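You operate a simulated robot arm through the tools that you are given. There is no shell and no other tool. Be economical: measure what you need, move in short steps, check, and stop when the job is done.

Carry out the task below with a simulated two-armed robot. There is one attempt and no reset: what you move stays moved.

TASK
Pick up the box labelled "clear film" from the deck of the big crate with one hand, pass it to the other hand and put it on the boot floor of the white car. Set down upright: box.

Only the result counts: the job must be done as asked and must still hold three seconds after the hand-in. Knocking over, shifting, dropping, spilling or breaking anything else fails it.

THE ROBOT
Two 7-joint arms with two-finger parallel grippers on one trunk, on a base that drives. Base frame: it is fixed to the floor where the robot stands at the start and does not move with it; the origin is under the middle of the robot, x ahead of it, y to its left, z up; the surface under the hand at the start is at about z = 800. Readings come in mm, rad, newtons and seconds.
The left shoulder is at the start at [20, 138, 1425], the right one opposite. With the tool pointing down near the work surface each hand reaches from about 100 to 320 mm from the robot's upright axis, wherever it stands, measured 20 degrees to its own side. Places, roughly: boot floor of the white car [-3200, -1100, 700]. Payload 1.57 kg a hand.
The tool frame of a hand sits at the grasp point between the pads (the TCP): z along the fingers, y along the line on which they close. The tips reach 30 mm beyond it. Largest opening 80 mm; finger width 17, thickness 12; the body of the gripper, 40 by 82 mm, starts 80 mm behind the TCP.
Orientation is that of the tool frame in the base frame, as a unit quaternion [x, y, z, w]. With the fingers straight down and closing along the base's y, the tool's x points along the base's -x, its y along +y and its z along -z.

THE INTERFACE
- The arms move only by the tool step_arm. It takes "left_rows", "right_rows" or both (then of equal length, played together; a hand with none holds still); each is a list of rows, each a list of 7 numbers: the shift along the tool's x, y, z in mm, then the turn, a rotation vector about the tool's x, y, z in rad, then the finger opening in mm, from 0 to 80. In form: [[x, y, z, wx, wy, wz, claw], ...]. A call has 1 to 10 rows; each row shifts and turns the commanded pose from where the row before left it, along the tool's axes as they then stand. Rows are played at 5 a second. More than 50 mm and 0.15 rad between two rows, or a gripper value outside its range, and nothing of the call is played. A pose out of reach is approached as far as the arm can. The call stops where the force on the tool passes 40 N (or 10 N more than at its start, if that is more) or the arm is blocked; 0.2 s more then pass. The fingers move at their own pace (about 45 mm/s each) and stop on an object; they squeeze with about 25 N. The grip force told is the motor's: it shows also when the fingers shut on nothing. Time passes only in rows, and 0.2 s behind the last, so rows that do not move let the fingers close. The reply holds the time, the measured pose of the TCP, the force on the tool along the base axes, the opening and the grip force, in the units named above and with some noise, with the torque about the TCP (base axes, N m) and any sound that the robot's microphone picked up.
- Cameras (640 x 400 px; columns grow to the right, rows downward): "scene" is now at [139, 58.4, 1279.1]; the picture's right is [0.84, -0.54, 0.00], its down [-0.45, -0.69, -0.57] and it looks along [0.31, 0.48, -0.82] (base axes); focal length 214 px, centre (320, 200). "left" rides on the left gripper at [72, 7, -122] in its tool frame; the picture's right is [-0.09, 1.00, 0.00], its down [-0.84, -0.08, -0.54] and it looks along [-0.54, -0.05, 0.84] (tool axes); focal length 238 px, centre (320, 200). "right" rides on the right gripper at [72, -7, -122] in its tool frame; the picture's right is [0.09, 1.00, 0.00], its down [-0.84, 0.08, -0.54] and it looks along [-0.54, 0.05, 0.84] (tool axes); focal length 238 px, centre (320, 200). There is no depth. A picture from a camera that has moved, and an enlarged one, comes with that camera's place and axes in the base frame and with its lens.
- camera(camera): a new picture of that camera. It takes no simulated time.
- move_column(by): slides the trunk up (or, below 0, down) by that many mm; the arms and the scene camera ride with it, the base frame stays. It gives what a move gives, with no picture.
- base_move(legs): drives the robot by 1 to 6 legs, each [ahead, left, turn to the left] in mm, mm and rad, along the robot's own axes; the way and the turn of a leg run together, so that a leg with both is an arc; at most 1500 mm and 3.142 rad a leg. The arms and the cameras ride along, it lands a little off, and it stops where it bumps. It gives what a move gives.
- aim_head(pan, tilt): turns the head with the scene camera to pan (to the left, within 1.047 rad either way) and tilt (down, from -0.506 to 1.204), counted from straight ahead of the robot. It gives what a move gives.
- inspect(camera, box): a new picture of the part [left, top, right, bottom] of that camera's present view, enlarged. It takes no simulated time.
- sign_off(): hands the job in; it is judged then, once.

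Work in short steps. Places have to be worked out from the pictures, the camera data and where the tool is seen: move nearer, look again, correct. Check each grasp and each placing, and mend what went wrong. You have 120 turns and 88 pictures in all, those below and enlarged ones among them. Open the grippers and draw the arms clear of the work before you hand the job in, unless the task says otherwise; then end with one line.

The tools are called after "Call:" as a command line: name --argument value ..., lists and objects as JSON in quotes. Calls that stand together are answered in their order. step_arm: Moves the arms, as the interface text tells. Its arguments: {"type":"object","properties":{"left_rows":{"type":"array","items":{"type":"array","items":{"type":"number"}}},"right_rows":{"type":"array","items":{"type":"array","items":{"type":"number"}}}},"required":[]} The other tools are called the same way: move_column (by) slides the trunk up or down; base_move (legs) drives the base; aim_head (pan, tilt) turns the head that bears the scene camera; camera (camera) takes a picture; inspect (camera, box) takes an enlarged picture of a part of a camera's view; sign_off () hands the job in.

At the start:

```text
t: 0.0
left_position: [272.3, 374.0, 1042.9]
left_tool_rot: [0.0, 1.0, 0.0, 0.0]
left_contact_force: [-0.2, -0.1, 0.2]
left_torque: [0.01, 0.0, 0.03]
left_grip_width: 79.8
left_grip_force: 0.1
right_position: [343.7, 56.8, 1066.1]
right_tool_rot: [-0.001, 1.0, 0.0, 0.0]
right_contact_force: [-0.1, 0.0, 0.0]
right_torque: [-0.04, 0.01, -0.05]
right_grip_width: 80.1
right_grip_force: 0.1
trunk travel left (down, up): [-800.0, 440.0]
robot x, y, heading: [-1.7, 1.6, -0.002]
head pan, tilt: [0.995, 0.958]
```

scene: 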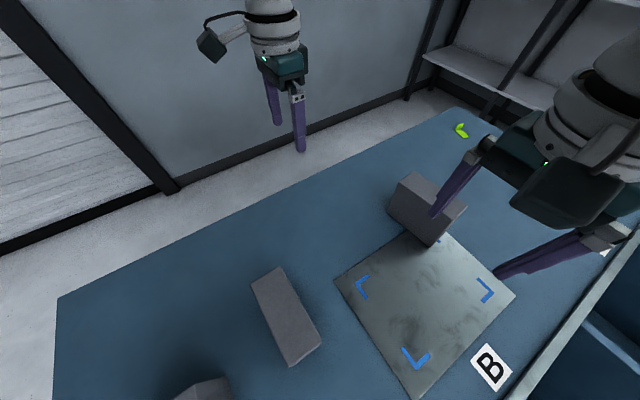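
right: 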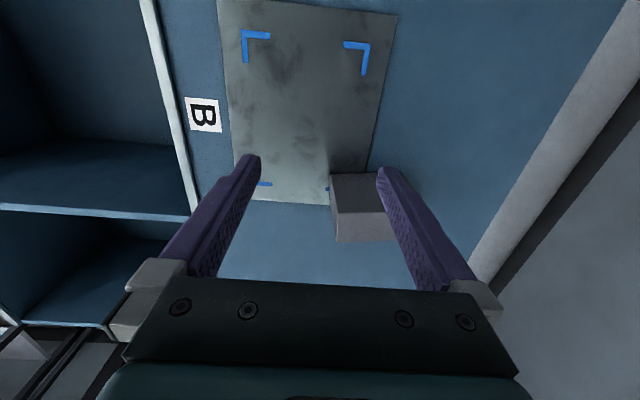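
left: 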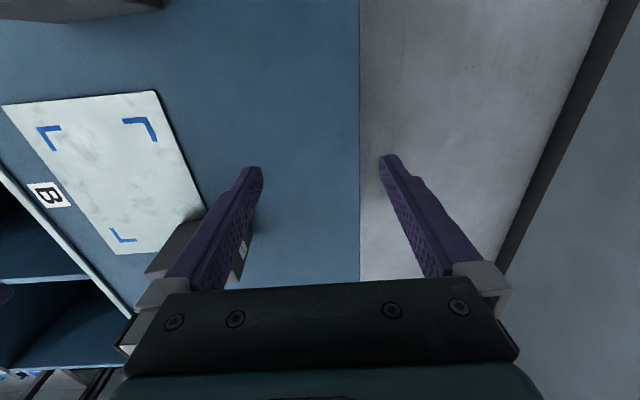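

I see a blue bench with grey boxes, but I haven't identified the crate or the labels. I'll look around with the head first.

Call:
aim_head --pan 0.0 --tilt 0.3

Call:
camera --camera "scene"

Call:
aim_head --pan -1.04 --tilt 0.3

Call:
camera --camera "scene"

Call:
aim_head --pan 1.04 --tilt 0.3

Call:
camera --camera "scene"

```text
t: 1.3
left_position: [272.7, 373.3, 1043.1]
left_tool_rot: [0.0, 1.0, 0.0, -0.001]
left_contact_force: [0.2, 0.1, -0.2]
left_torque: [-0.03, -0.02, -0.01]
left_grip_width: 79.9
left_grip_force: 0.1
right_position: [343.7, 57.3, 1066.1]
right_tool_rot: [0.0, 1.0, 0.0, 0.0]
right_contact_force: [-0.4, -0.2, -0.4]
right_torque: [0.0, -0.01, -0.01]
right_grip_width: 79.9
right_grip_force: 0.0
trunk travel left (down, up): [-800.0, 440.0]
robot x, y, heading: [-1.9, 1.8, -0.0]
head pan, tilt: [0.0, 0.3]
```

```text
84 pictures are left
camera scene: at [193.0, -2.0, 1335.6], right [0.0, -1.0, 0.0], down [-0.3, 0.0, -0.96], along [0.96, 0.0, -0.3], focal length 214 px, centre (320, 200)
```

scene: 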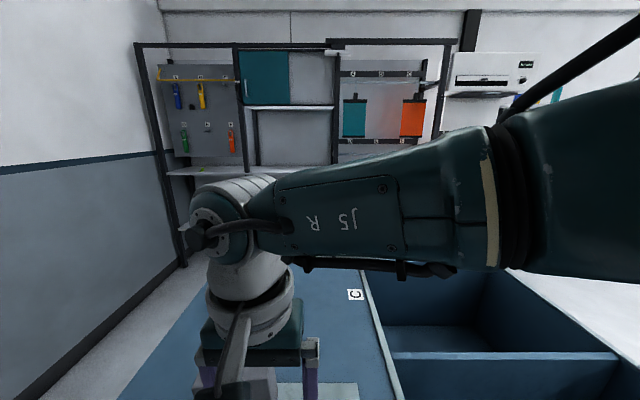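

```text
t: 2.5
left_position: [272.2, 374.4, 1042.6]
left_tool_rot: [0.0, 1.0, 0.0, -0.001]
left_contact_force: [0.0, 0.3, 0.7]
left_torque: [0.0, 0.0, 0.01]
left_grip_width: 79.9
left_grip_force: 0.0
right_position: [343.7, 57.4, 1066.1]
right_tool_rot: [0.0, 1.0, 0.0, -0.001]
right_contact_force: [0.0, 0.2, 0.0]
right_torque: [-0.02, 0.01, 0.01]
right_grip_width: 79.8
right_grip_force: 0.1
trunk travel left (down, up): [-800.0, 440.0]
robot x, y, heading: [-2.7, -1.0, 0.002]
head pan, tilt: [-1.04, 0.3]
```

```text
83 pictures are left
camera scene: at [147.0, -82.6, 1335.6], right [-0.86, -0.51, 0.0], down [-0.15, 0.25, -0.96], along [0.48, -0.82, -0.3], focal length 214 px, centre (320, 200)
```

scene: 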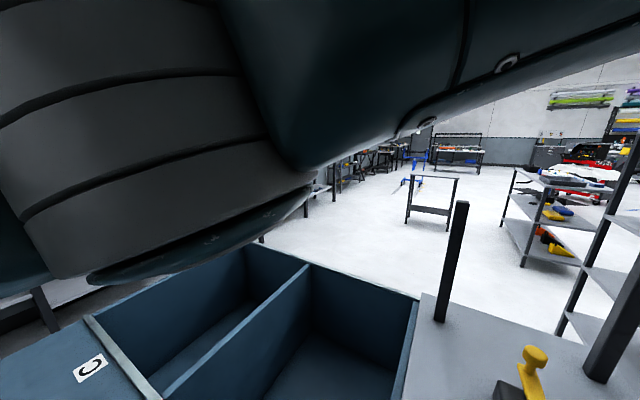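

```text
t: 4.5
left_position: [272.3, 373.8, 1042.9]
left_tool_rot: [0.0, 1.0, 0.0, 0.0]
left_contact_force: [-0.1, 0.5, 1.1]
left_torque: [0.01, 0.01, 0.03]
left_grip_width: 80.0
left_grip_force: 0.1
right_position: [343.9, 56.9, 1066.6]
right_tool_rot: [0.0, 1.0, 0.0, 0.0]
right_contact_force: [0.8, 0.1, -0.1]
right_torque: [-0.02, -0.01, 0.0]
right_grip_width: 80.0
right_grip_force: 0.0
trunk travel left (down, up): [-800.0, 440.0]
robot x, y, heading: [-1.1, 3.3, -0.002]
head pan, tilt: [1.04, 0.3]
```

```text
82 pictures are left
camera scene: at [146.9, 78.4, 1335.6], right [0.86, -0.51, 0.0], down [-0.15, -0.26, -0.96], along [0.48, 0.82, -0.3], focal length 214 px, centre (320, 200)
```

scene: 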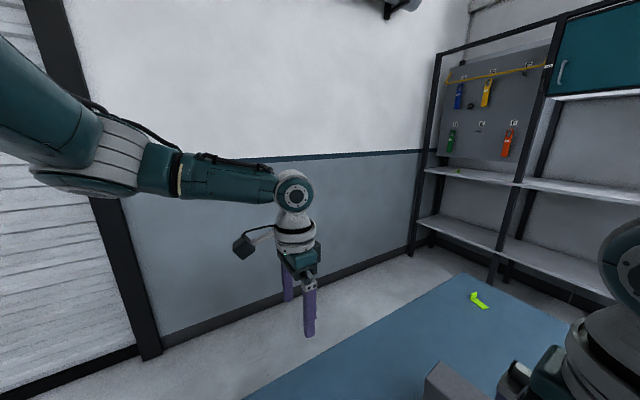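

The blue surface appears to be the crate's deck. The left camera showed a small label on one box, so I'll look more closely.

Call:
inspect --camera "left" --box '[130, 180, 290, 300]'

Call:
aim_head --pan 0.7 --tilt 1.2

Call:
camera --camera "scene"

```text
3.33 times, centred on (210, 240) of left
camera zoom: at [200.8, 381.2, 1164.0], right [0.09, 1.0, 0.0], down [0.84, -0.08, 0.54], along [0.54, -0.05, -0.84], focal length 794 px, centre (687, 67)
```

zoom: 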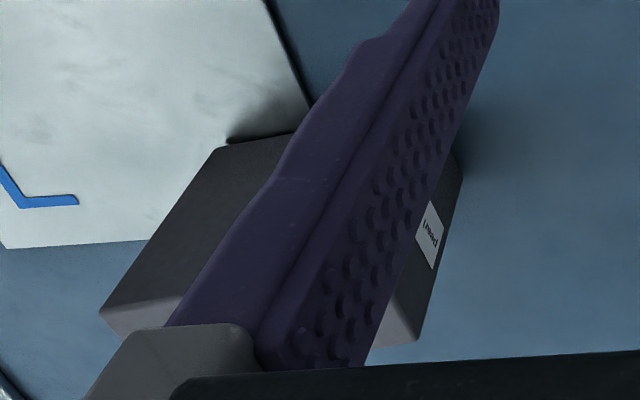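

```text
t: 5.7
left_position: [272.7, 373.9, 1042.2]
left_tool_rot: [0.0, 1.0, 0.0, 0.0]
left_contact_force: [-0.2, 0.3, 0.1]
left_torque: [0.0, 0.0, -0.01]
left_grip_width: 79.8
left_grip_force: 0.1
right_position: [344.4, 57.2, 1066.1]
right_tool_rot: [0.0, 1.0, 0.0, 0.0]
right_contact_force: [0.0, -0.8, 0.2]
right_torque: [0.01, 0.0, 0.05]
right_grip_width: 79.8
right_grip_force: 0.1
trunk travel left (down, up): [-800.0, 440.0]
robot x, y, heading: [1.4, 0.5, -0.002]
head pan, tilt: [0.7, 1.201]
```

```text
80 pictures are left
camera scene: at [142.5, 34.0, 1263.6], right [0.64, -0.76, 0.0], down [-0.71, -0.6, -0.36], along [0.28, 0.23, -0.93], focal length 214 px, centre (320, 200)
```

scene: 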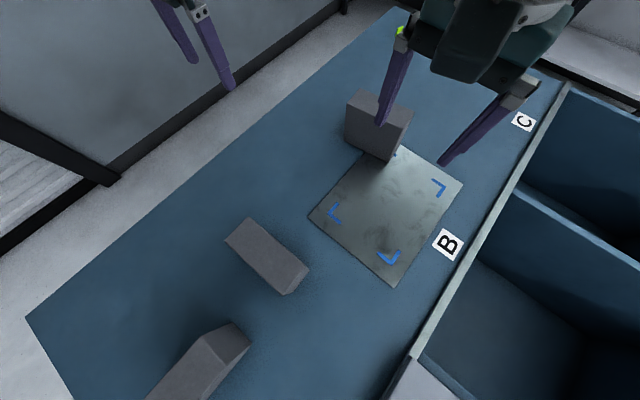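

Geometry puts the deck at z≈800, with one box near (120,137) and another near (-70,93). I'll swing the left hand camera round to look toward -y and read their labels.

Call:
step_arm --left_rows '[[50, -15, 0, 0, 0, 0, 80], [50, -15, 0, 0, 0, 0, 80], [50, -15, 0, 0, 0, 0, 80], [0, 0, 0, 0, 0, 0.15, 80], [0, 0, 0, 0, 0, 0.15, 80], [0, 0, 0, 0, 0, 0.15, 80], [0, 0, 0, 0, 0, 0.15, 80], [0, 0, 0, 0, 0, 0.15, 80], [0, 0, 0, 0, 0, 0.15, 80], [0, 0, 0, 0, 0, 0.15, 80]]'

Call:
step_arm --left_rows '[[0, 0, 0, 0, 0, 0.15, 80], [0, 0, 0, 0, 0, 0.15, 80], [0, 0, 0, 0, 0, 0.15, 80], [0, 0, 0, 0, 0, 0.07, 80]]'

Call:
camera --camera "left"

Call:
camera --camera "scene"

```text
refused: row 1 steps farther than a row can; nothing moved
```

```text
t: 6.7
left_position: [272.0, 374.4, 1042.5]
left_tool_rot: [0.258, 0.966, 0.0, -0.001]
left_contact_force: [-0.6, -1.3, -0.3]
left_torque: [0.01, -0.01, -0.01]
left_grip_width: 79.7
left_grip_force: 0.2
right_position: [343.5, 57.5, 1065.2]
right_tool_rot: [0.0, 1.0, 0.0, 0.0]
right_contact_force: [-0.1, 0.1, 0.1]
right_torque: [-0.01, 0.03, 0.0]
right_grip_width: 80.2
right_grip_force: 0.0
trunk travel left (down, up): [-800.0, 440.0]
robot x, y, heading: [-2.9, 1.5, 0.002]
head pan, tilt: [0.7, 1.201]
```

```text
79 pictures are left
camera left: at [213.5, 416.2, 1164.1], right [0.58, 0.82, 0.0], down [0.69, -0.48, 0.54], along [0.44, -0.31, -0.84], focal length 238 px, centre (320, 200)
```

left: 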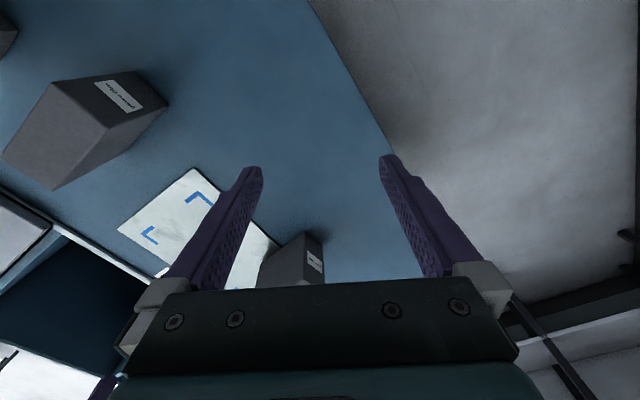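

```text
78 pictures are left
camera scene: at [142.4, 33.9, 1263.5], right [0.64, -0.76, 0.0], down [-0.71, -0.6, -0.36], along [0.28, 0.23, -0.93], focal length 214 px, centre (320, 200)
```

scene: 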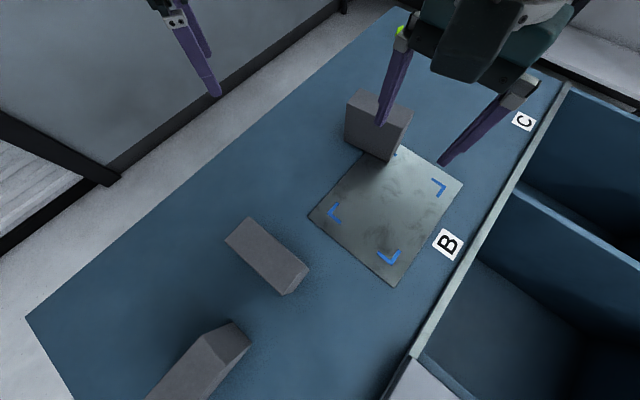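

Both labels are now in view, so I'll enlarge them.

Call:
inspect --camera "left" --box '[80, 65, 180, 128]'

Call:
inspect --camera "left" --box '[280, 230, 344, 290]'

```text
6.35 times, centred on (130, 96) of left
camera zoom: at [213.5, 416.2, 1164.1], right [0.58, 0.82, 0.0], down [0.69, -0.48, 0.54], along [0.44, -0.31, -0.84], focal length 1513 px, centre (1526, 857)
```

zoom: 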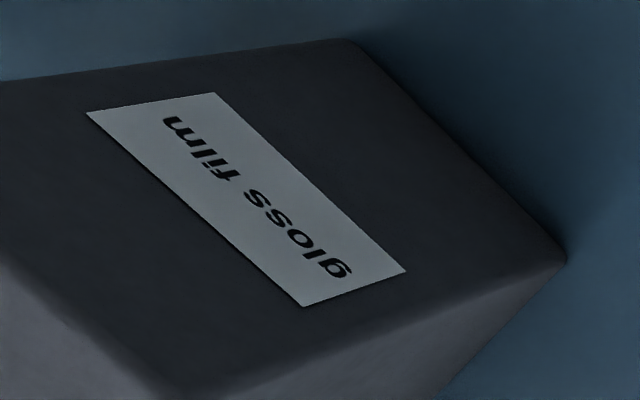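

```text
6.67 times, centred on (312, 260) of left
camera zoom: at [213.5, 416.2, 1164.1], right [0.58, 0.82, 0.0], down [0.69, -0.48, 0.54], along [0.44, -0.31, -0.84], focal length 1589 px, centre (373, -200)
```

zoom: 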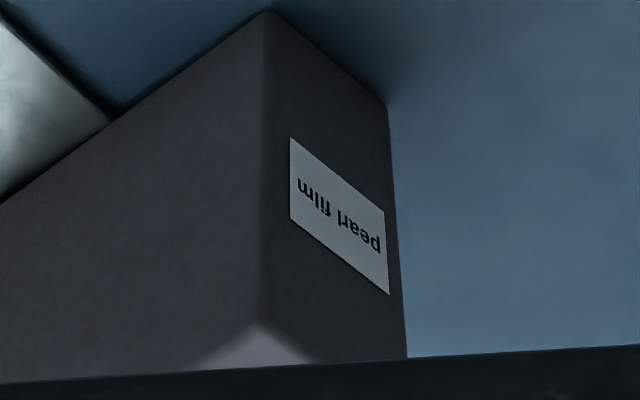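

Those two are gloss film and pearl film, so the third box is probably clear film. I'll turn the left camera further and move it back to read its label.

Call:
step_arm --left_rows '[[0, 0, 0, 0, 0, 0.15, 80], [0, 0, 0, 0, 0, 0.15, 80], [0, 0, 0, 0, 0, 0.15, 80], [0, 0, 0, 0, 0, 0.15, 80], [0, 0, 0, 0, 0, 0.15, 80], [0, 0, 0, 0, 0, 0.15, 80], [0, 0, 0, 0, 0, 0.15, 80], [0, -45, 0, 0, 0, 0, 80], [0, -45, 0, 0, 0, 0, 80], [0, -45, 0, 0, 0, 0, 80]]'

Call:
camera --camera "left"

```text
t: 8.9
left_position: [135.9, 373.1, 1040.6]
left_tool_rot: [0.706, 0.708, 0.0, 0.0]
left_contact_force: [0.9, 1.0, -0.2]
left_torque: [0.02, -0.03, 0.01]
left_grip_width: 80.2
left_grip_force: 0.1
right_position: [344.1, 56.7, 1066.4]
right_tool_rot: [0.0, 1.0, 0.0, 0.0]
right_contact_force: [-0.1, -0.4, -0.2]
right_torque: [-0.02, 0.01, 0.01]
right_grip_width: 80.1
right_grip_force: 0.2
trunk travel left (down, up): [-800.0, 440.0]
robot x, y, heading: [5.9, -2.4, 0.001]
head pan, tilt: [0.7, 1.201]
```

```text
75 pictures are left
camera left: at [142.8, 446.6, 1162.9], right [1.0, -0.09, 0.0], down [-0.07, -0.84, 0.54], along [-0.05, -0.54, -0.84], focal length 238 px, centre (320, 200)
```

left: 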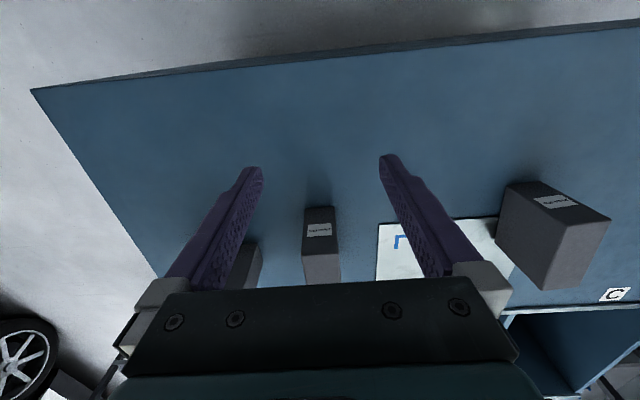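

Box 3 is hidden behind the left finger, so I'll move further in -x to see its label.

Call:
step_arm --left_rows '[[0, -45, 0, 0, 0, 0, 80], [0, -45, 0, 0, 0, 0, 80], [0, -45, 0, 0, 0, 0, 80], [0, -20, 0, 0, 0, 0, 80]]'

Call:
camera --camera "left"

```text
t: 9.9
left_position: [-18.4, 372.7, 1042.4]
left_tool_rot: [0.706, 0.708, 0.0, 0.0]
left_contact_force: [-0.2, 0.1, -0.5]
left_torque: [-0.04, -0.02, 0.01]
left_grip_width: 79.8
left_grip_force: 0.0
right_position: [343.8, 56.6, 1066.6]
right_tool_rot: [0.0, 1.0, 0.0, 0.0]
right_contact_force: [-0.1, -0.1, 0.0]
right_torque: [-0.02, -0.03, 0.01]
right_grip_width: 80.1
right_grip_force: 0.1
trunk travel left (down, up): [-800.0, 440.0]
robot x, y, heading: [3.7, -1.5, 0.002]
head pan, tilt: [0.7, 1.201]
```

```text
74 pictures are left
camera left: at [-11.4, 446.2, 1163.0], right [1.0, -0.09, 0.0], down [-0.07, -0.84, 0.54], along [-0.05, -0.54, -0.84], focal length 238 px, centre (320, 200)
```

left: 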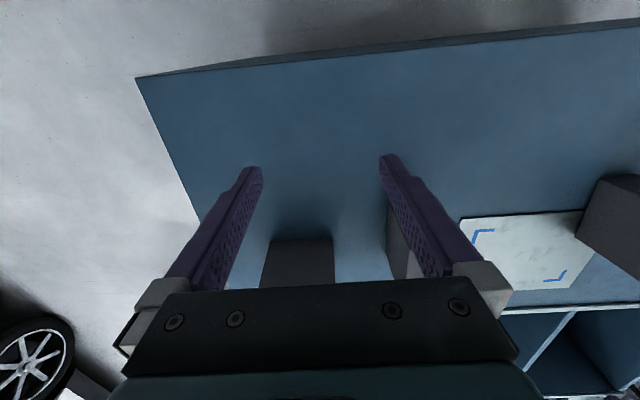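

Box 3's +y face shows no label. I'll check what lies beneath the robot and view the box from other head angles.

Call:
aim_head --pan 0.0 --tilt 1.2

Call:
camera --camera "scene"

Call:
aim_head --pan 1.04 --tilt 1.2

Call:
camera --camera "scene"

```text
t: 11.0
left_position: [-17.8, 373.4, 1041.5]
left_tool_rot: [0.707, 0.707, 0.0, 0.0]
left_contact_force: [-0.8, -0.4, 0.2]
left_torque: [-0.01, 0.01, 0.0]
left_grip_width: 80.1
left_grip_force: 0.0
right_position: [344.9, 56.8, 1065.8]
right_tool_rot: [-0.001, 1.0, 0.0, 0.0]
right_contact_force: [-0.3, 0.1, -0.2]
right_torque: [-0.01, -0.01, 0.03]
right_grip_width: 80.0
right_grip_force: 0.0
trunk travel left (down, up): [-800.0, 440.0]
robot x, y, heading: [-0.5, -1.0, 0.003]
head pan, tilt: [0.0, 1.201]
```

```text
73 pictures are left
camera scene: at [155.6, -2.1, 1263.5], right [0.0, -1.0, 0.0], down [-0.93, 0.0, -0.36], along [0.36, 0.0, -0.93], focal length 214 px, centre (320, 200)
```

scene: 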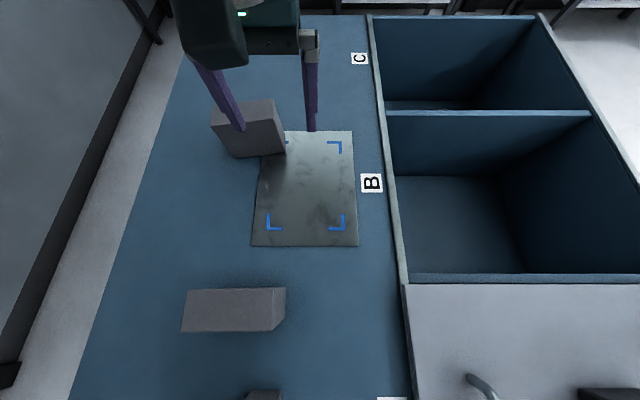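

```text
t: 12.3
left_position: [-18.1, 373.6, 1042.3]
left_tool_rot: [0.706, 0.708, 0.001, 0.0]
left_contact_force: [0.8, -0.6, 0.3]
left_torque: [-0.01, 0.01, -0.03]
left_grip_width: 80.1
left_grip_force: 0.1
right_position: [343.0, 58.4, 1065.4]
right_tool_rot: [-0.001, 1.0, 0.0, 0.0]
right_contact_force: [0.2, 0.2, -0.5]
right_torque: [0.01, 0.07, 0.0]
right_grip_width: 80.2
right_grip_force: 0.2
trunk travel left (down, up): [-800.0, 440.0]
robot x, y, heading: [2.1, -0.5, 0.0]
head pan, tilt: [1.04, 1.201]
```

```text
72 pictures are left
camera scene: at [128.0, 46.1, 1263.5], right [0.86, -0.51, 0.0], down [-0.47, -0.8, -0.36], along [0.18, 0.31, -0.93], focal length 214 px, centre (320, 200)
```

scene: 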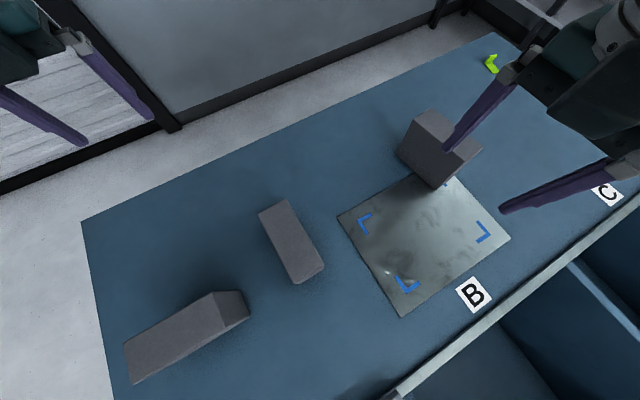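

I can't see where the trunk stands or box 3's far faces. I'll tilt the left camera toward the horizontal to look at both.

Call:
step_arm --left_rows '[[0, 0, 0, 0, -0.15, 0, 80], [0, 0, 0, 0, -0.15, 0, 80], [0, 0, 0, 0, -0.15, 0, 80], [0, 0, 0, 0, -0.15, 0, 80]]'

Call:
camera --camera "left"

```text
t: 13.3
left_position: [-17.1, 373.7, 1042.5]
left_tool_rot: [0.675, 0.676, -0.208, 0.209]
left_contact_force: [-0.4, 0.1, 0.0]
left_torque: [-0.02, -0.02, 0.02]
left_grip_width: 80.1
left_grip_force: 0.0
right_position: [343.2, 56.6, 1066.4]
right_tool_rot: [0.0, 1.0, 0.001, 0.0]
right_contact_force: [0.3, -0.1, -0.2]
right_torque: [0.02, -0.02, 0.01]
right_grip_width: 79.8
right_grip_force: 0.1
trunk travel left (down, up): [-800.0, 440.0]
robot x, y, heading: [0.4, -1.8, 0.004]
head pan, tilt: [1.04, 1.201]
```

```text
71 pictures are left
camera left: at [-10.8, 502.4, 1101.7], right [1.0, -0.07, 0.05], down [-0.08, -0.38, 0.92], along [-0.05, -0.92, -0.39], focal length 238 px, centre (320, 200)
```

left: 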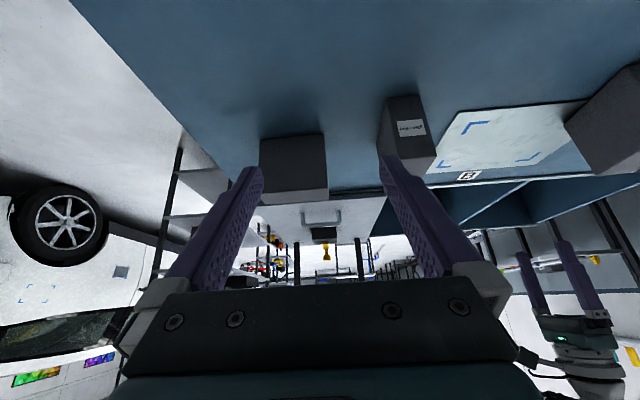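

No robot trunk blocks the deck area. I'll straighten the left hand, turn it back to face +x and back the base up by 280 mm. That puts box 3 in front and lets me see its -x end.

Call:
step_arm --left_rows '[[0, 0, 0, 0, 0.15, 0, 80], [0, 0, 0, 0, 0.15, 0, 80], [0, 0, 0, 0, 0.15, 0, 80], [0, 0, 0, 0, 0.15, 0, 80], [0, 0, 0, 0, 0, -0.15, 80], [0, 0, 0, 0, 0, -0.15, 80], [0, 0, 0, 0, 0, -0.15, 80], [0, 0, 0, 0, 0, -0.15, 80], [0, 0, 0, 0, 0, -0.15, 80], [0, 0, 0, 0, 0, -0.15, 80]]'

Call:
base_move --legs '[[-280, 0, 0]]'

Call:
camera --camera "left"

Call:
camera --camera "scene"

```text
t: 15.5
left_position: [-18.8, 372.6, 1043.0]
left_tool_rot: [0.327, 0.945, -0.001, 0.0]
left_contact_force: [1.1, -0.5, -0.3]
left_torque: [0.0, -0.02, 0.02]
left_grip_width: 80.1
left_grip_force: 0.2
right_position: [342.7, 56.7, 1066.6]
right_tool_rot: [0.001, 1.0, 0.0, 0.0]
right_contact_force: [0.2, -0.3, -1.3]
right_torque: [0.0, -0.03, 0.01]
right_grip_width: 80.0
right_grip_force: 0.1
trunk travel left (down, up): [-800.0, 440.0]
robot x, y, heading: [-1.9, 0.2, -0.0]
head pan, tilt: [1.04, 1.201]
```

```text
t: 17.4
left_position: [-294.7, 372.9, 1043.0]
left_tool_rot: [0.328, 0.945, 0.0, 0.0]
left_contact_force: [0.5, -0.2, 0.0]
left_torque: [0.02, 0.0, 0.05]
left_grip_width: 80.2
left_grip_force: 0.0
right_position: [67.5, 57.7, 1066.6]
right_tool_rot: [0.0, 1.0, 0.0, 0.0]
right_contact_force: [0.5, 1.0, -0.6]
right_torque: [-0.03, 0.02, 0.03]
right_grip_width: 79.8
right_grip_force: 0.1
trunk travel left (down, up): [-800.0, 440.0]
robot x, y, heading: [-277.5, 1.5, 0.004]
head pan, tilt: [1.04, 1.201]
```

```text
70 pictures are left
camera left: at [-346.9, 423.5, 1163.9], right [0.69, 0.72, 0.0], down [0.61, -0.58, 0.54], along [0.39, -0.37, -0.84], focal length 238 px, centre (320, 200)
```

left: 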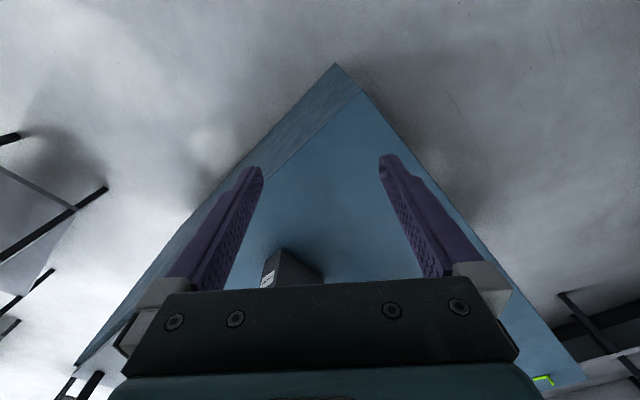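

```text
69 pictures are left
camera scene: at [-149.1, 46.1, 1263.5], right [0.86, -0.51, 0.0], down [-0.47, -0.8, -0.36], along [0.18, 0.31, -0.93], focal length 214 px, centre (320, 200)
```

scene: 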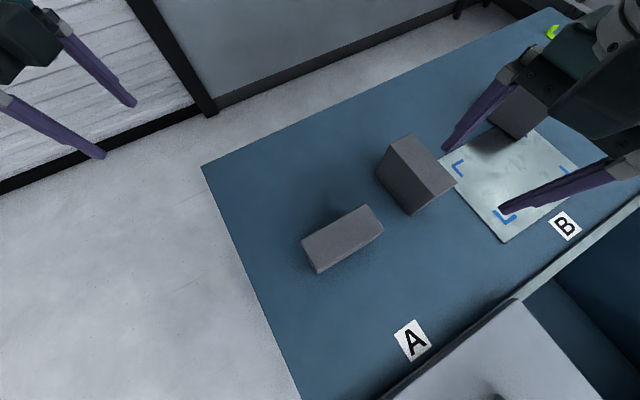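

Call:
inspect --camera "left" --box '[240, 240, 330, 290]'

Call:
aim_head --pan 0.4 --tilt 1.0

Call:
camera --camera "scene"

```text
7.11 times, centred on (285, 265) of left
camera zoom: at [-346.9, 423.5, 1163.9], right [0.69, 0.72, 0.0], down [0.61, -0.58, 0.54], along [0.39, -0.37, -0.84], focal length 1695 px, centre (569, -262)
```

zoom: 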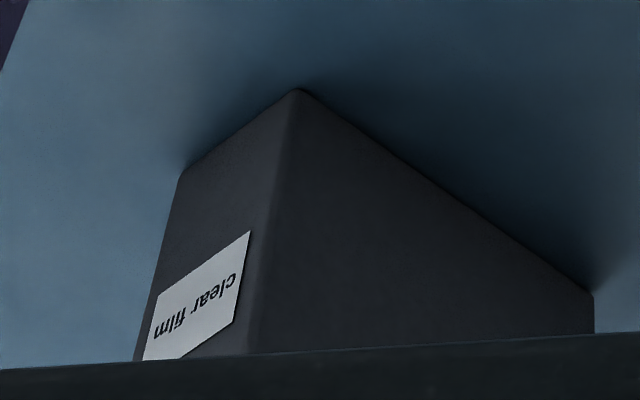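

```text
t: 18.5
left_position: [-294.6, 373.2, 1041.8]
left_tool_rot: [0.328, 0.945, 0.0, 0.0]
left_contact_force: [-0.9, 0.0, 0.2]
left_torque: [-0.01, -0.02, 0.01]
left_grip_width: 80.0
left_grip_force: 0.1
right_position: [66.8, 57.3, 1065.5]
right_tool_rot: [-0.001, 1.0, -0.001, 0.0]
right_contact_force: [1.0, -0.4, 0.3]
right_torque: [0.04, 0.0, -0.01]
right_grip_width: 80.4
right_grip_force: 0.0
trunk travel left (down, up): [-800.0, 440.0]
robot x, y, heading: [-276.3, -2.1, 0.005]
head pan, tilt: [0.4, 1.0]
```

```text
67 pictures are left
camera scene: at [-113.3, 25.1, 1276.1], right [0.39, -0.92, 0.0], down [-0.77, -0.33, -0.54], along [0.5, 0.21, -0.84], focal length 214 px, centre (320, 200)
```

scene: 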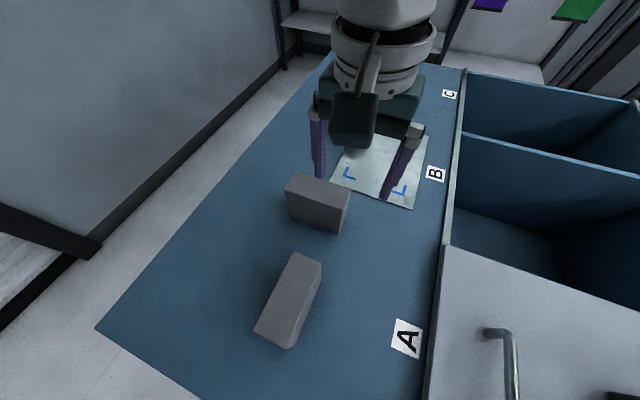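

The label reads "clear film", confirming box 3. I'll zoom in to measure it.

Call:
inspect --camera "scene" --box '[220, 235, 364, 365]'

```text
3.08 times, centred on (292, 300) of scene
camera zoom: at [-113.3, 25.1, 1276.1], right [0.39, -0.92, 0.0], down [-0.77, -0.33, -0.54], along [0.5, 0.21, -0.84], focal length 660 px, centre (406, -108)
```

zoom: 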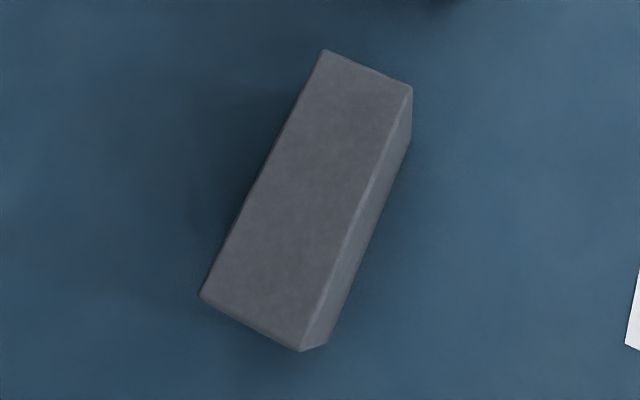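

The box spans about x -142…-15, y 62…115 and z 800…920. I'll move the right hand aside, square up the left hand and bring it above (-60, 88).

Call:
step_arm --left_rows '[[0, 0, 0, 0, 0, -0.1336, 80], [0, 0, 0, 0, 0, -0.1336, 80], [0, 0, 0, 0, 0, -0.1336, 80], [0, 0, 0, 0, 0, -0.1336, 80], [0, 0, 0, 0, 0, -0.1336, 80]]' --right_rows '[[0, -45, 0, 0, 0, 0, 80], [0, -45, 0, 0, 0, 0, 80], [0, -45, 0, 0, 0, 0, 80], [0, -45, 0, 0, 0, 0, 80], [0, -45, 0, 0, 0, 0, 80]]'

Call:
step_arm --left_rows '[[-29.3, -35.6, 5, 0, 0, 0, 80], [-29.3, -35.6, 5, 0, 0, 0, 80], [-29.3, -35.6, 5, 0, 0, 0, 80], [-29.3, -35.6, 5, 0, 0, 0, 80], [-29.3, -35.6, 5, 0, 0, 0, 80], [-29.3, -35.6, 5, 0, 0, 0, 80], [-29.3, -35.6, 5, 0, 0, 0, 80], [-29.3, -35.6, 5, 0, 0, 0, 80]]'

Call:
camera --camera "left"

Call:
camera --camera "scene"

```text
t: 19.7
left_position: [-294.6, 373.0, 1042.7]
left_tool_rot: [-0.001, 1.0, 0.0, 0.0]
left_contact_force: [-0.2, 0.9, 0.7]
left_torque: [0.0, 0.02, 0.02]
left_grip_width: 79.8
left_grip_force: 0.2
right_position: [67.8, -168.0, 1067.3]
right_tool_rot: [-0.001, 1.0, 0.0, 0.001]
right_contact_force: [0.2, -0.6, -0.2]
right_torque: [-0.03, 0.0, 0.01]
right_grip_width: 80.1
right_grip_force: 0.0
trunk travel left (down, up): [-800.0, 440.0]
robot x, y, heading: [-277.0, 1.4, 0.005]
head pan, tilt: [0.4, 1.0]
```

```text
t: 21.5
left_position: [-60.3, 86.4, 1001.8]
left_tool_rot: [0.0, 1.0, 0.001, 0.0]
left_contact_force: [0.5, -0.3, -0.5]
left_torque: [-0.01, -0.02, 0.02]
left_grip_width: 79.9
left_grip_force: 0.1
right_position: [67.5, -166.8, 1066.5]
right_tool_rot: [-0.001, 1.0, 0.0, 0.0]
right_contact_force: [-0.1, 0.9, 1.2]
right_torque: [-0.05, 0.01, 0.0]
right_grip_width: 79.9
right_grip_force: 0.1
trunk travel left (down, up): [-800.0, 440.0]
robot x, y, heading: [-280.0, 1.1, -0.002]
head pan, tilt: [0.4, 1.0]
```

```text
65 pictures are left
camera left: at [-132.1, 94.7, 1123.8], right [0.09, 1.0, 0.0], down [0.84, -0.08, 0.54], along [0.54, -0.05, -0.84], focal length 238 px, centre (320, 200)
```

left: 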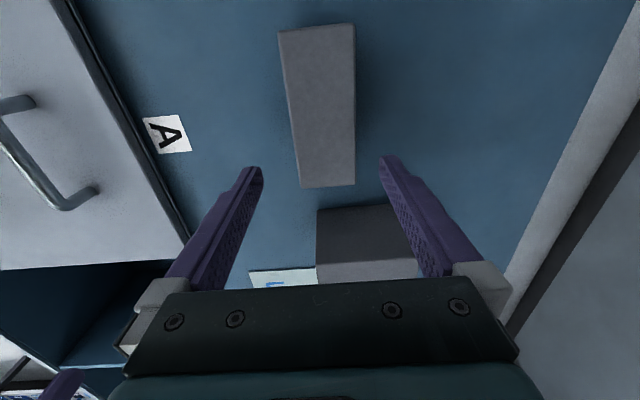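

```text
64 pictures are left
camera scene: at [-113.3, 25.0, 1276.2], right [0.39, -0.92, 0.0], down [-0.77, -0.33, -0.54], along [0.5, 0.21, -0.84], focal length 214 px, centre (320, 200)
```

scene: 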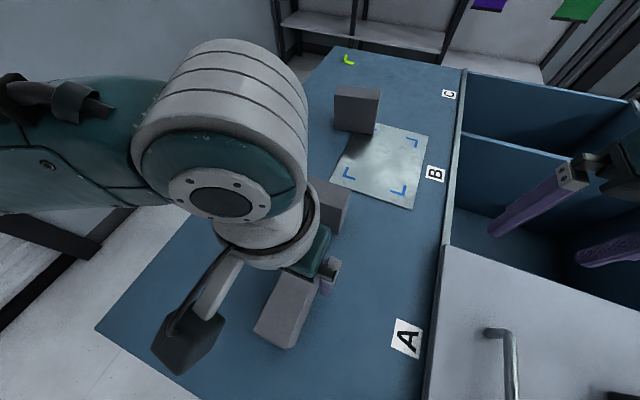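

The estimates agree on a box centre near y≈90, so I'll descend to z≈892 and close.

Call:
step_arm --left_rows '[[0, 4, 30, 0, 0, 0, 80], [0, 0, 40, 0, 0, 0, 80], [0, 0, 40, 0, 0, 0, 80], [0, 0, 0, 0, 0, 0, 80]]'

Call:
camera --camera "left"

```text
t: 22.5
left_position: [-62.6, 91.8, 892.0]
left_tool_rot: [0.0, 1.0, 0.0, 0.001]
left_contact_force: [1.4, -0.6, -0.5]
left_torque: [-0.01, 0.0, -0.01]
left_grip_width: 79.8
left_grip_force: 0.2
right_position: [67.2, -167.8, 1066.4]
right_tool_rot: [-0.001, 1.0, -0.001, -0.001]
right_contact_force: [0.8, 0.1, -0.6]
right_torque: [-0.02, 0.02, 0.0]
right_grip_width: 80.0
right_grip_force: 0.1
trunk travel left (down, up): [-800.0, 440.0]
robot x, y, heading: [-276.3, -0.1, 0.003]
head pan, tilt: [0.4, 1.0]
```

```text
63 pictures are left
camera left: at [-133.4, 99.5, 1013.4], right [0.09, 1.0, 0.0], down [0.84, -0.08, 0.54], along [0.54, -0.05, -0.84], focal length 238 px, centre (320, 200)
```

left: 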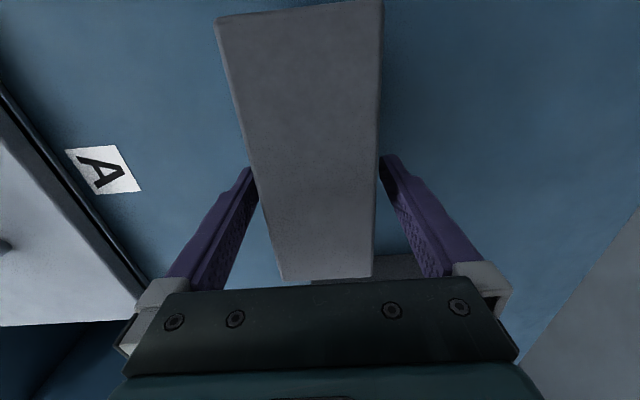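

The fingers straddle the box, so I'll close and then lift a little.

Call:
step_arm --left_rows '[[0, 0, 0, 0, 0, 0, 45], [0, 0, 0, 0, 0, 0, 20], [0, 0, 0, 0, 0, 0, 0], [0, 0, 0, 0, 0, 0, 0], [0, 0, 0, 0, 0, 0, 0]]'

Call:
step_arm --left_rows '[[0, 0, -15, 0, 0, 0, 0], [0, 0, -25, 0, 0, 0, 0], [0, 0, -40, 0, 0, 0, 0]]'

Call:
camera --camera "left"

Call:
camera --camera "scene"

```text
t: 23.7
left_position: [-61.6, 92.2, 892.6]
left_tool_rot: [-0.001, 1.0, 0.0, 0.0]
left_contact_force: [-0.2, -0.2, 0.1]
left_torque: [-0.05, -0.06, -0.02]
left_grip_width: 55.4
left_grip_force: 24.7
right_position: [68.0, -167.8, 1067.0]
right_tool_rot: [-0.001, 1.0, 0.0, 0.0]
right_contact_force: [-0.6, -0.9, -0.5]
right_torque: [-0.01, 0.0, -0.02]
right_grip_width: 79.9
right_grip_force: 0.1
trunk travel left (down, up): [-800.0, 440.0]
robot x, y, heading: [-280.9, -0.8, 0.001]
head pan, tilt: [0.4, 1.0]
```

```text
t: 24.5
left_position: [-62.0, 93.8, 973.2]
left_tool_rot: [0.0, 1.0, 0.0, 0.0]
left_contact_force: [-0.2, -0.7, -2.7]
left_torque: [-0.01, -0.02, 0.02]
left_grip_width: 55.6
left_grip_force: 24.9
right_position: [67.2, -167.9, 1067.6]
right_tool_rot: [-0.001, 1.0, -0.001, 0.0]
right_contact_force: [-0.3, -0.5, -0.2]
right_torque: [-0.02, 0.0, 0.01]
right_grip_width: 80.3
right_grip_force: 0.1
trunk travel left (down, up): [-800.0, 440.0]
robot x, y, heading: [-273.4, -2.0, 0.005]
head pan, tilt: [0.4, 1.0]
```

```text
62 pictures are left
camera left: at [-132.3, 99.9, 1094.2], right [0.09, 1.0, 0.0], down [0.84, -0.08, 0.54], along [0.54, -0.05, -0.84], focal length 238 px, centre (320, 200)
```

left: 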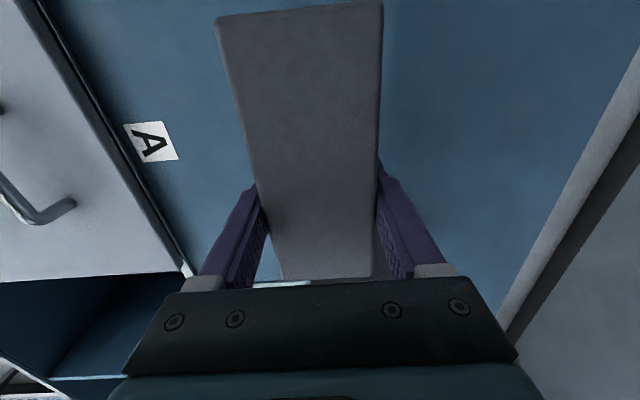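

```text
61 pictures are left
camera scene: at [-113.3, 25.0, 1276.1], right [0.39, -0.92, 0.0], down [-0.77, -0.33, -0.54], along [0.5, 0.21, -0.84], focal length 214 px, centre (320, 200)
```

scene: 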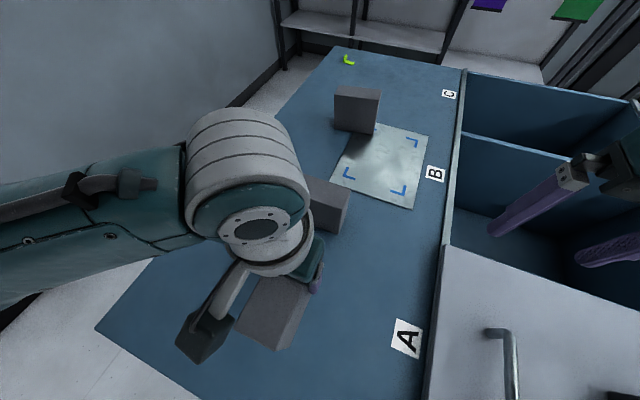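

The box is held and weighs about 2.7 N. I'll raise the column for clearance, back off from the crate and look around toward the car.

Call:
move_column --by 100

Call:
base_move --legs '[[-500, 0, 0]]'

Call:
aim_head --pan -1.04 --tilt 0.4

Call:
camera --camera "scene"

```text
t: 25.8
left_position: [-62.1, 91.9, 1072.7]
left_tool_rot: [0.001, 1.0, 0.0, 0.0]
left_contact_force: [-1.5, -0.6, -2.4]
left_torque: [-0.01, 0.0, 0.02]
left_grip_width: 56.0
left_grip_force: 25.1
right_position: [66.4, -168.0, 1167.1]
right_tool_rot: [-0.001, 1.0, 0.001, -0.001]
right_contact_force: [-0.5, 0.3, -0.5]
right_torque: [0.01, -0.06, 0.01]
right_grip_width: 80.1
right_grip_force: 0.1
trunk travel left (down, up): [-900.0, 340.0]
robot x, y, heading: [-276.1, 0.2, 0.006]
head pan, tilt: [0.4, 1.0]
```

```text
t: 28.7
left_position: [-556.9, 92.3, 1071.8]
left_tool_rot: [0.003, 1.0, 0.0, 0.0]
left_contact_force: [0.0, -0.4, -2.4]
left_torque: [0.0, -0.04, 0.03]
left_grip_width: 56.0
left_grip_force: 25.2
right_position: [-430.3, -169.2, 1167.2]
right_tool_rot: [0.002, 1.0, -0.001, 0.0]
right_contact_force: [-0.5, -1.1, 0.3]
right_torque: [0.02, 0.01, 0.0]
right_grip_width: 79.9
right_grip_force: 0.0
trunk travel left (down, up): [-900.0, 340.0]
robot x, y, heading: [-778.2, -1.2, -0.003]
head pan, tilt: [0.4, 1.0]
```

```text
t: 30.3
left_position: [-556.3, 93.0, 1073.0]
left_tool_rot: [0.003, 1.0, -0.001, 0.0]
left_contact_force: [0.7, 0.7, -3.5]
left_torque: [-0.04, -0.03, -0.01]
left_grip_width: 55.6
left_grip_force: 25.7
right_position: [-428.5, -169.0, 1166.6]
right_tool_rot: [0.001, 1.0, 0.0, 0.0]
right_contact_force: [0.6, 0.6, 0.4]
right_torque: [-0.04, -0.03, 0.01]
right_grip_width: 80.0
right_grip_force: 0.0
trunk travel left (down, up): [-900.0, 340.0]
robot x, y, heading: [-771.8, 3.0, -0.002]
head pan, tilt: [-1.04, 0.4]
```

```text
60 pictures are left
camera scene: at [-627.5, -82.0, 1426.3], right [-0.86, -0.5, 0.0], down [-0.2, 0.34, -0.92], along [0.46, -0.8, -0.39], focal length 214 px, centre (320, 200)
```

scene: 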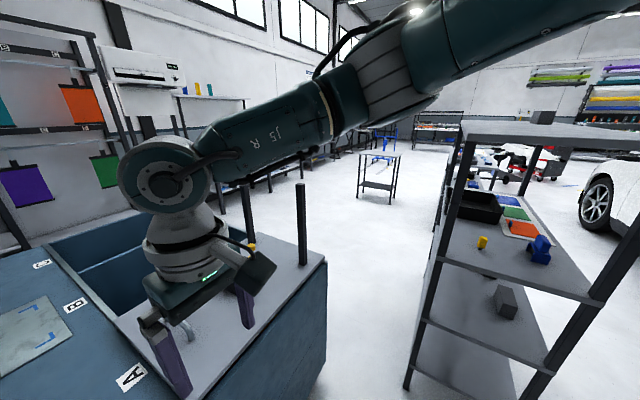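

There's a rack to the right with its near post around (-700,-910), and the car is beyond it. I'll turn in place to the right to see the route.

Call:
base_move --legs '[[0, 0, -1.57]]'

Call:
camera --camera "scene"

Call:
aim_head --pan 0 --tilt 0.5

Call:
camera --camera "scene"

```text
t: 34.5
left_position: [-682.8, -216.1, 1073.0]
left_tool_rot: [0.709, 0.705, 0.0, 0.0]
left_contact_force: [-0.6, 0.1, -2.7]
left_torque: [-0.02, -0.01, -0.02]
left_grip_width: 55.8
left_grip_force: 25.3
right_position: [-943.6, -344.1, 1166.3]
right_tool_rot: [0.709, 0.706, 0.0, 0.0]
right_contact_force: [0.0, 0.2, -0.5]
right_torque: [0.01, -0.01, -0.01]
right_grip_width: 79.7
right_grip_force: 0.1
trunk travel left (down, up): [-900.0, 340.0]
robot x, y, heading: [-773.8, 1.1, -1.577]
head pan, tilt: [-1.04, 0.4]
```

```text
59 pictures are left
camera scene: at [-854.3, -147.9, 1426.3], right [-0.5, 0.86, 0.0], down [0.34, 0.2, -0.92], along [-0.8, -0.46, -0.39], focal length 214 px, centre (320, 200)
```

scene: 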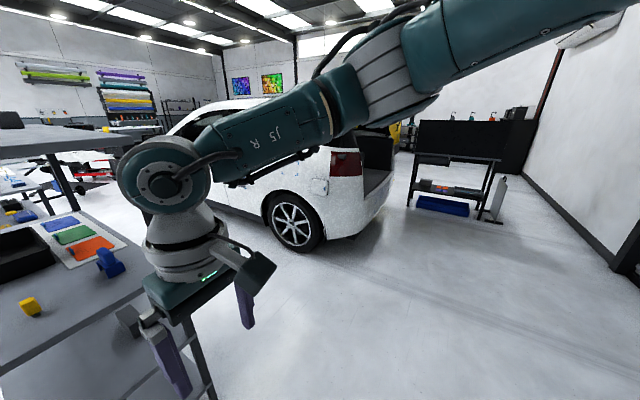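

```text
t: 35.8
left_position: [-682.5, -215.7, 1072.2]
left_tool_rot: [0.709, 0.706, 0.0, 0.0]
left_contact_force: [0.2, -0.2, -2.5]
left_torque: [-0.02, -0.02, 0.03]
left_grip_width: 55.7
left_grip_force: 24.9
right_position: [-942.2, -343.9, 1167.4]
right_tool_rot: [0.708, 0.706, 0.0, 0.001]
right_contact_force: [-0.2, -0.5, -0.5]
right_torque: [0.02, 0.02, -0.02]
right_grip_width: 80.0
right_grip_force: 0.1
trunk travel left (down, up): [-900.0, 340.0]
robot x, y, heading: [-773.3, 1.4, -1.572]
head pan, tilt: [0.0, 0.499]
```

```text
58 pictures are left
camera scene: at [-774.7, -192.3, 1417.2], right [-1.0, 0.0, 0.0], down [0.0, 0.48, -0.88], along [0.0, -0.88, -0.48], focal length 214 px, centre (320, 200)
```

scene: 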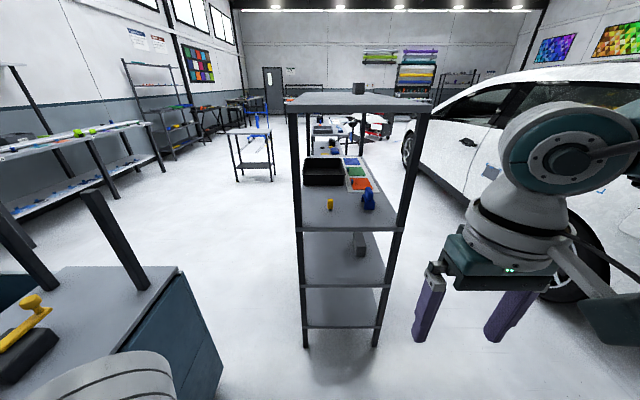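

The rack occupies x -1110…-696, y<-910. The car's rear faces +y at about x -2500 and beyond. I'll back up a little, strafe right and look again.

Call:
base_move --legs '[[-250, 0, 0], [0, -1500, 0]]'

Call:
aim_head --pan -0.7 --tilt 0.4

Call:
camera --camera "scene"

```text
t: 44.7
left_position: [-2184.8, 38.7, 1072.4]
left_tool_rot: [0.708, 0.706, 0.0, 0.0]
left_contact_force: [1.1, 0.5, -1.3]
left_torque: [-0.04, 0.0, 0.0]
left_grip_width: 55.9
left_grip_force: 25.4
right_position: [-2446.3, -90.5, 1166.5]
right_tool_rot: [0.707, 0.707, -0.001, 0.0]
right_contact_force: [-0.1, -0.4, -0.3]
right_torque: [0.01, 0.01, 0.02]
right_grip_width: 80.0
right_grip_force: 0.1
trunk travel left (down, up): [-900.0, 340.0]
robot x, y, heading: [-2277.7, 254.9, -1.572]
head pan, tilt: [0.0, 0.499]
```

```text
t: 45.8
left_position: [-2185.4, 38.4, 1072.2]
left_tool_rot: [0.709, 0.706, 0.001, 0.0]
left_contact_force: [-0.6, 0.0, -2.4]
left_torque: [-0.03, 0.02, 0.01]
left_grip_width: 55.8
left_grip_force: 24.9
right_position: [-2446.2, -89.0, 1165.7]
right_tool_rot: [0.708, 0.706, -0.001, 0.0]
right_contact_force: [0.2, 0.7, 0.1]
right_torque: [0.02, -0.01, -0.03]
right_grip_width: 80.0
right_grip_force: 0.1
trunk travel left (down, up): [-900.0, 340.0]
robot x, y, heading: [-2276.4, 257.0, -1.572]
head pan, tilt: [-0.7, 0.4]
```

```text
57 pictures are left
camera scene: at [-2337.6, 82.6, 1426.3], right [-0.76, 0.64, 0.0], down [0.25, 0.3, -0.92], along [-0.59, -0.7, -0.39], focal length 214 px, centre (320, 200)
```

scene: 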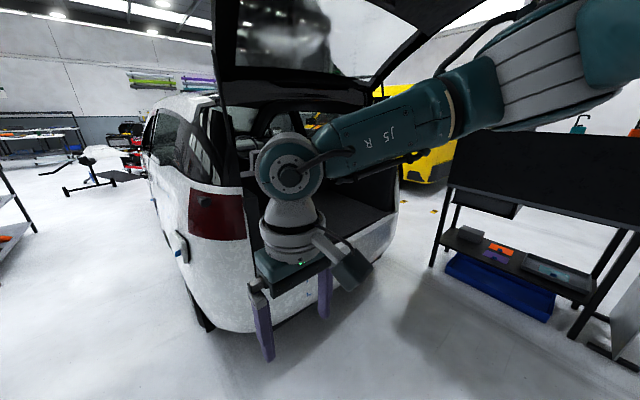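

The tailgate is open with its hinge near z≈1450, and the boot opens toward +y. I'll lower the column and strafe to centre on the boot for a better look before the handover.

Call:
move_column --by -200

Call:
base_move --legs '[[0, -900, 0]]'

Call:
aim_head --pan 0 --tilt 0.3

Call:
camera --camera "scene"

```text
t: 47.9
left_position: [-2185.1, 37.7, 872.7]
left_tool_rot: [0.708, 0.706, 0.0, 0.0]
left_contact_force: [-0.1, -1.0, -2.2]
left_torque: [-0.05, -0.02, -0.02]
left_grip_width: 55.7
left_grip_force: 25.2
right_position: [-2445.7, -89.3, 967.2]
right_tool_rot: [0.708, 0.706, 0.0, 0.0]
right_contact_force: [-0.3, 0.2, -0.1]
right_torque: [-0.01, 0.0, -0.02]
right_grip_width: 79.8
right_grip_force: 0.1
trunk travel left (down, up): [-700.0, 540.0]
robot x, y, heading: [-2276.8, 253.1, -1.575]
head pan, tilt: [-0.7, 0.4]
```

```text
t: 52.7
left_position: [-3092.7, 41.7, 871.8]
left_tool_rot: [0.711, 0.703, 0.0, 0.0]
left_contact_force: [0.2, -0.2, -2.4]
left_torque: [-0.04, 0.03, 0.01]
left_grip_width: 55.9
left_grip_force: 25.4
right_position: [-3354.0, -82.6, 967.0]
right_tool_rot: [0.71, 0.704, 0.0, 0.001]
right_contact_force: [1.1, 0.2, 0.0]
right_torque: [-0.03, 0.02, -0.02]
right_grip_width: 80.0
right_grip_force: 0.0
trunk travel left (down, up): [-700.0, 540.0]
robot x, y, heading: [-3184.4, 258.4, -1.58]
head pan, tilt: [-0.7, 0.4]
```

```text
t: 53.8
left_position: [-3093.2, 43.5, 872.2]
left_tool_rot: [0.71, 0.704, 0.0, 0.0]
left_contact_force: [-0.5, -0.4, -1.6]
left_torque: [-0.05, -0.01, 0.0]
left_grip_width: 55.6
left_grip_force: 24.4
right_position: [-3355.5, -82.6, 966.9]
right_tool_rot: [0.71, 0.704, 0.0, 0.0]
right_contact_force: [-1.2, -0.6, 0.0]
right_torque: [0.0, 0.02, -0.03]
right_grip_width: 80.1
right_grip_force: 0.0
trunk travel left (down, up): [-700.0, 540.0]
robot x, y, heading: [-3185.0, 259.5, -1.583]
head pan, tilt: [0.0, 0.3]
```

```text
56 pictures are left
camera scene: at [-3186.0, 65.0, 1235.6], right [-1.0, 0.01, 0.0], down [0.0, 0.3, -0.96], along [-0.01, -0.96, -0.3], focal length 214 px, centre (320, 200)
```

scene: 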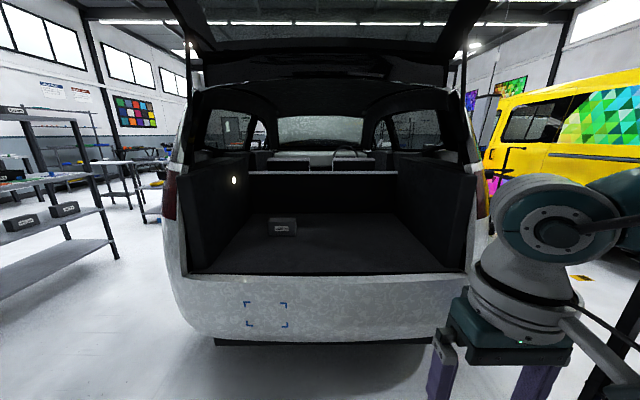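

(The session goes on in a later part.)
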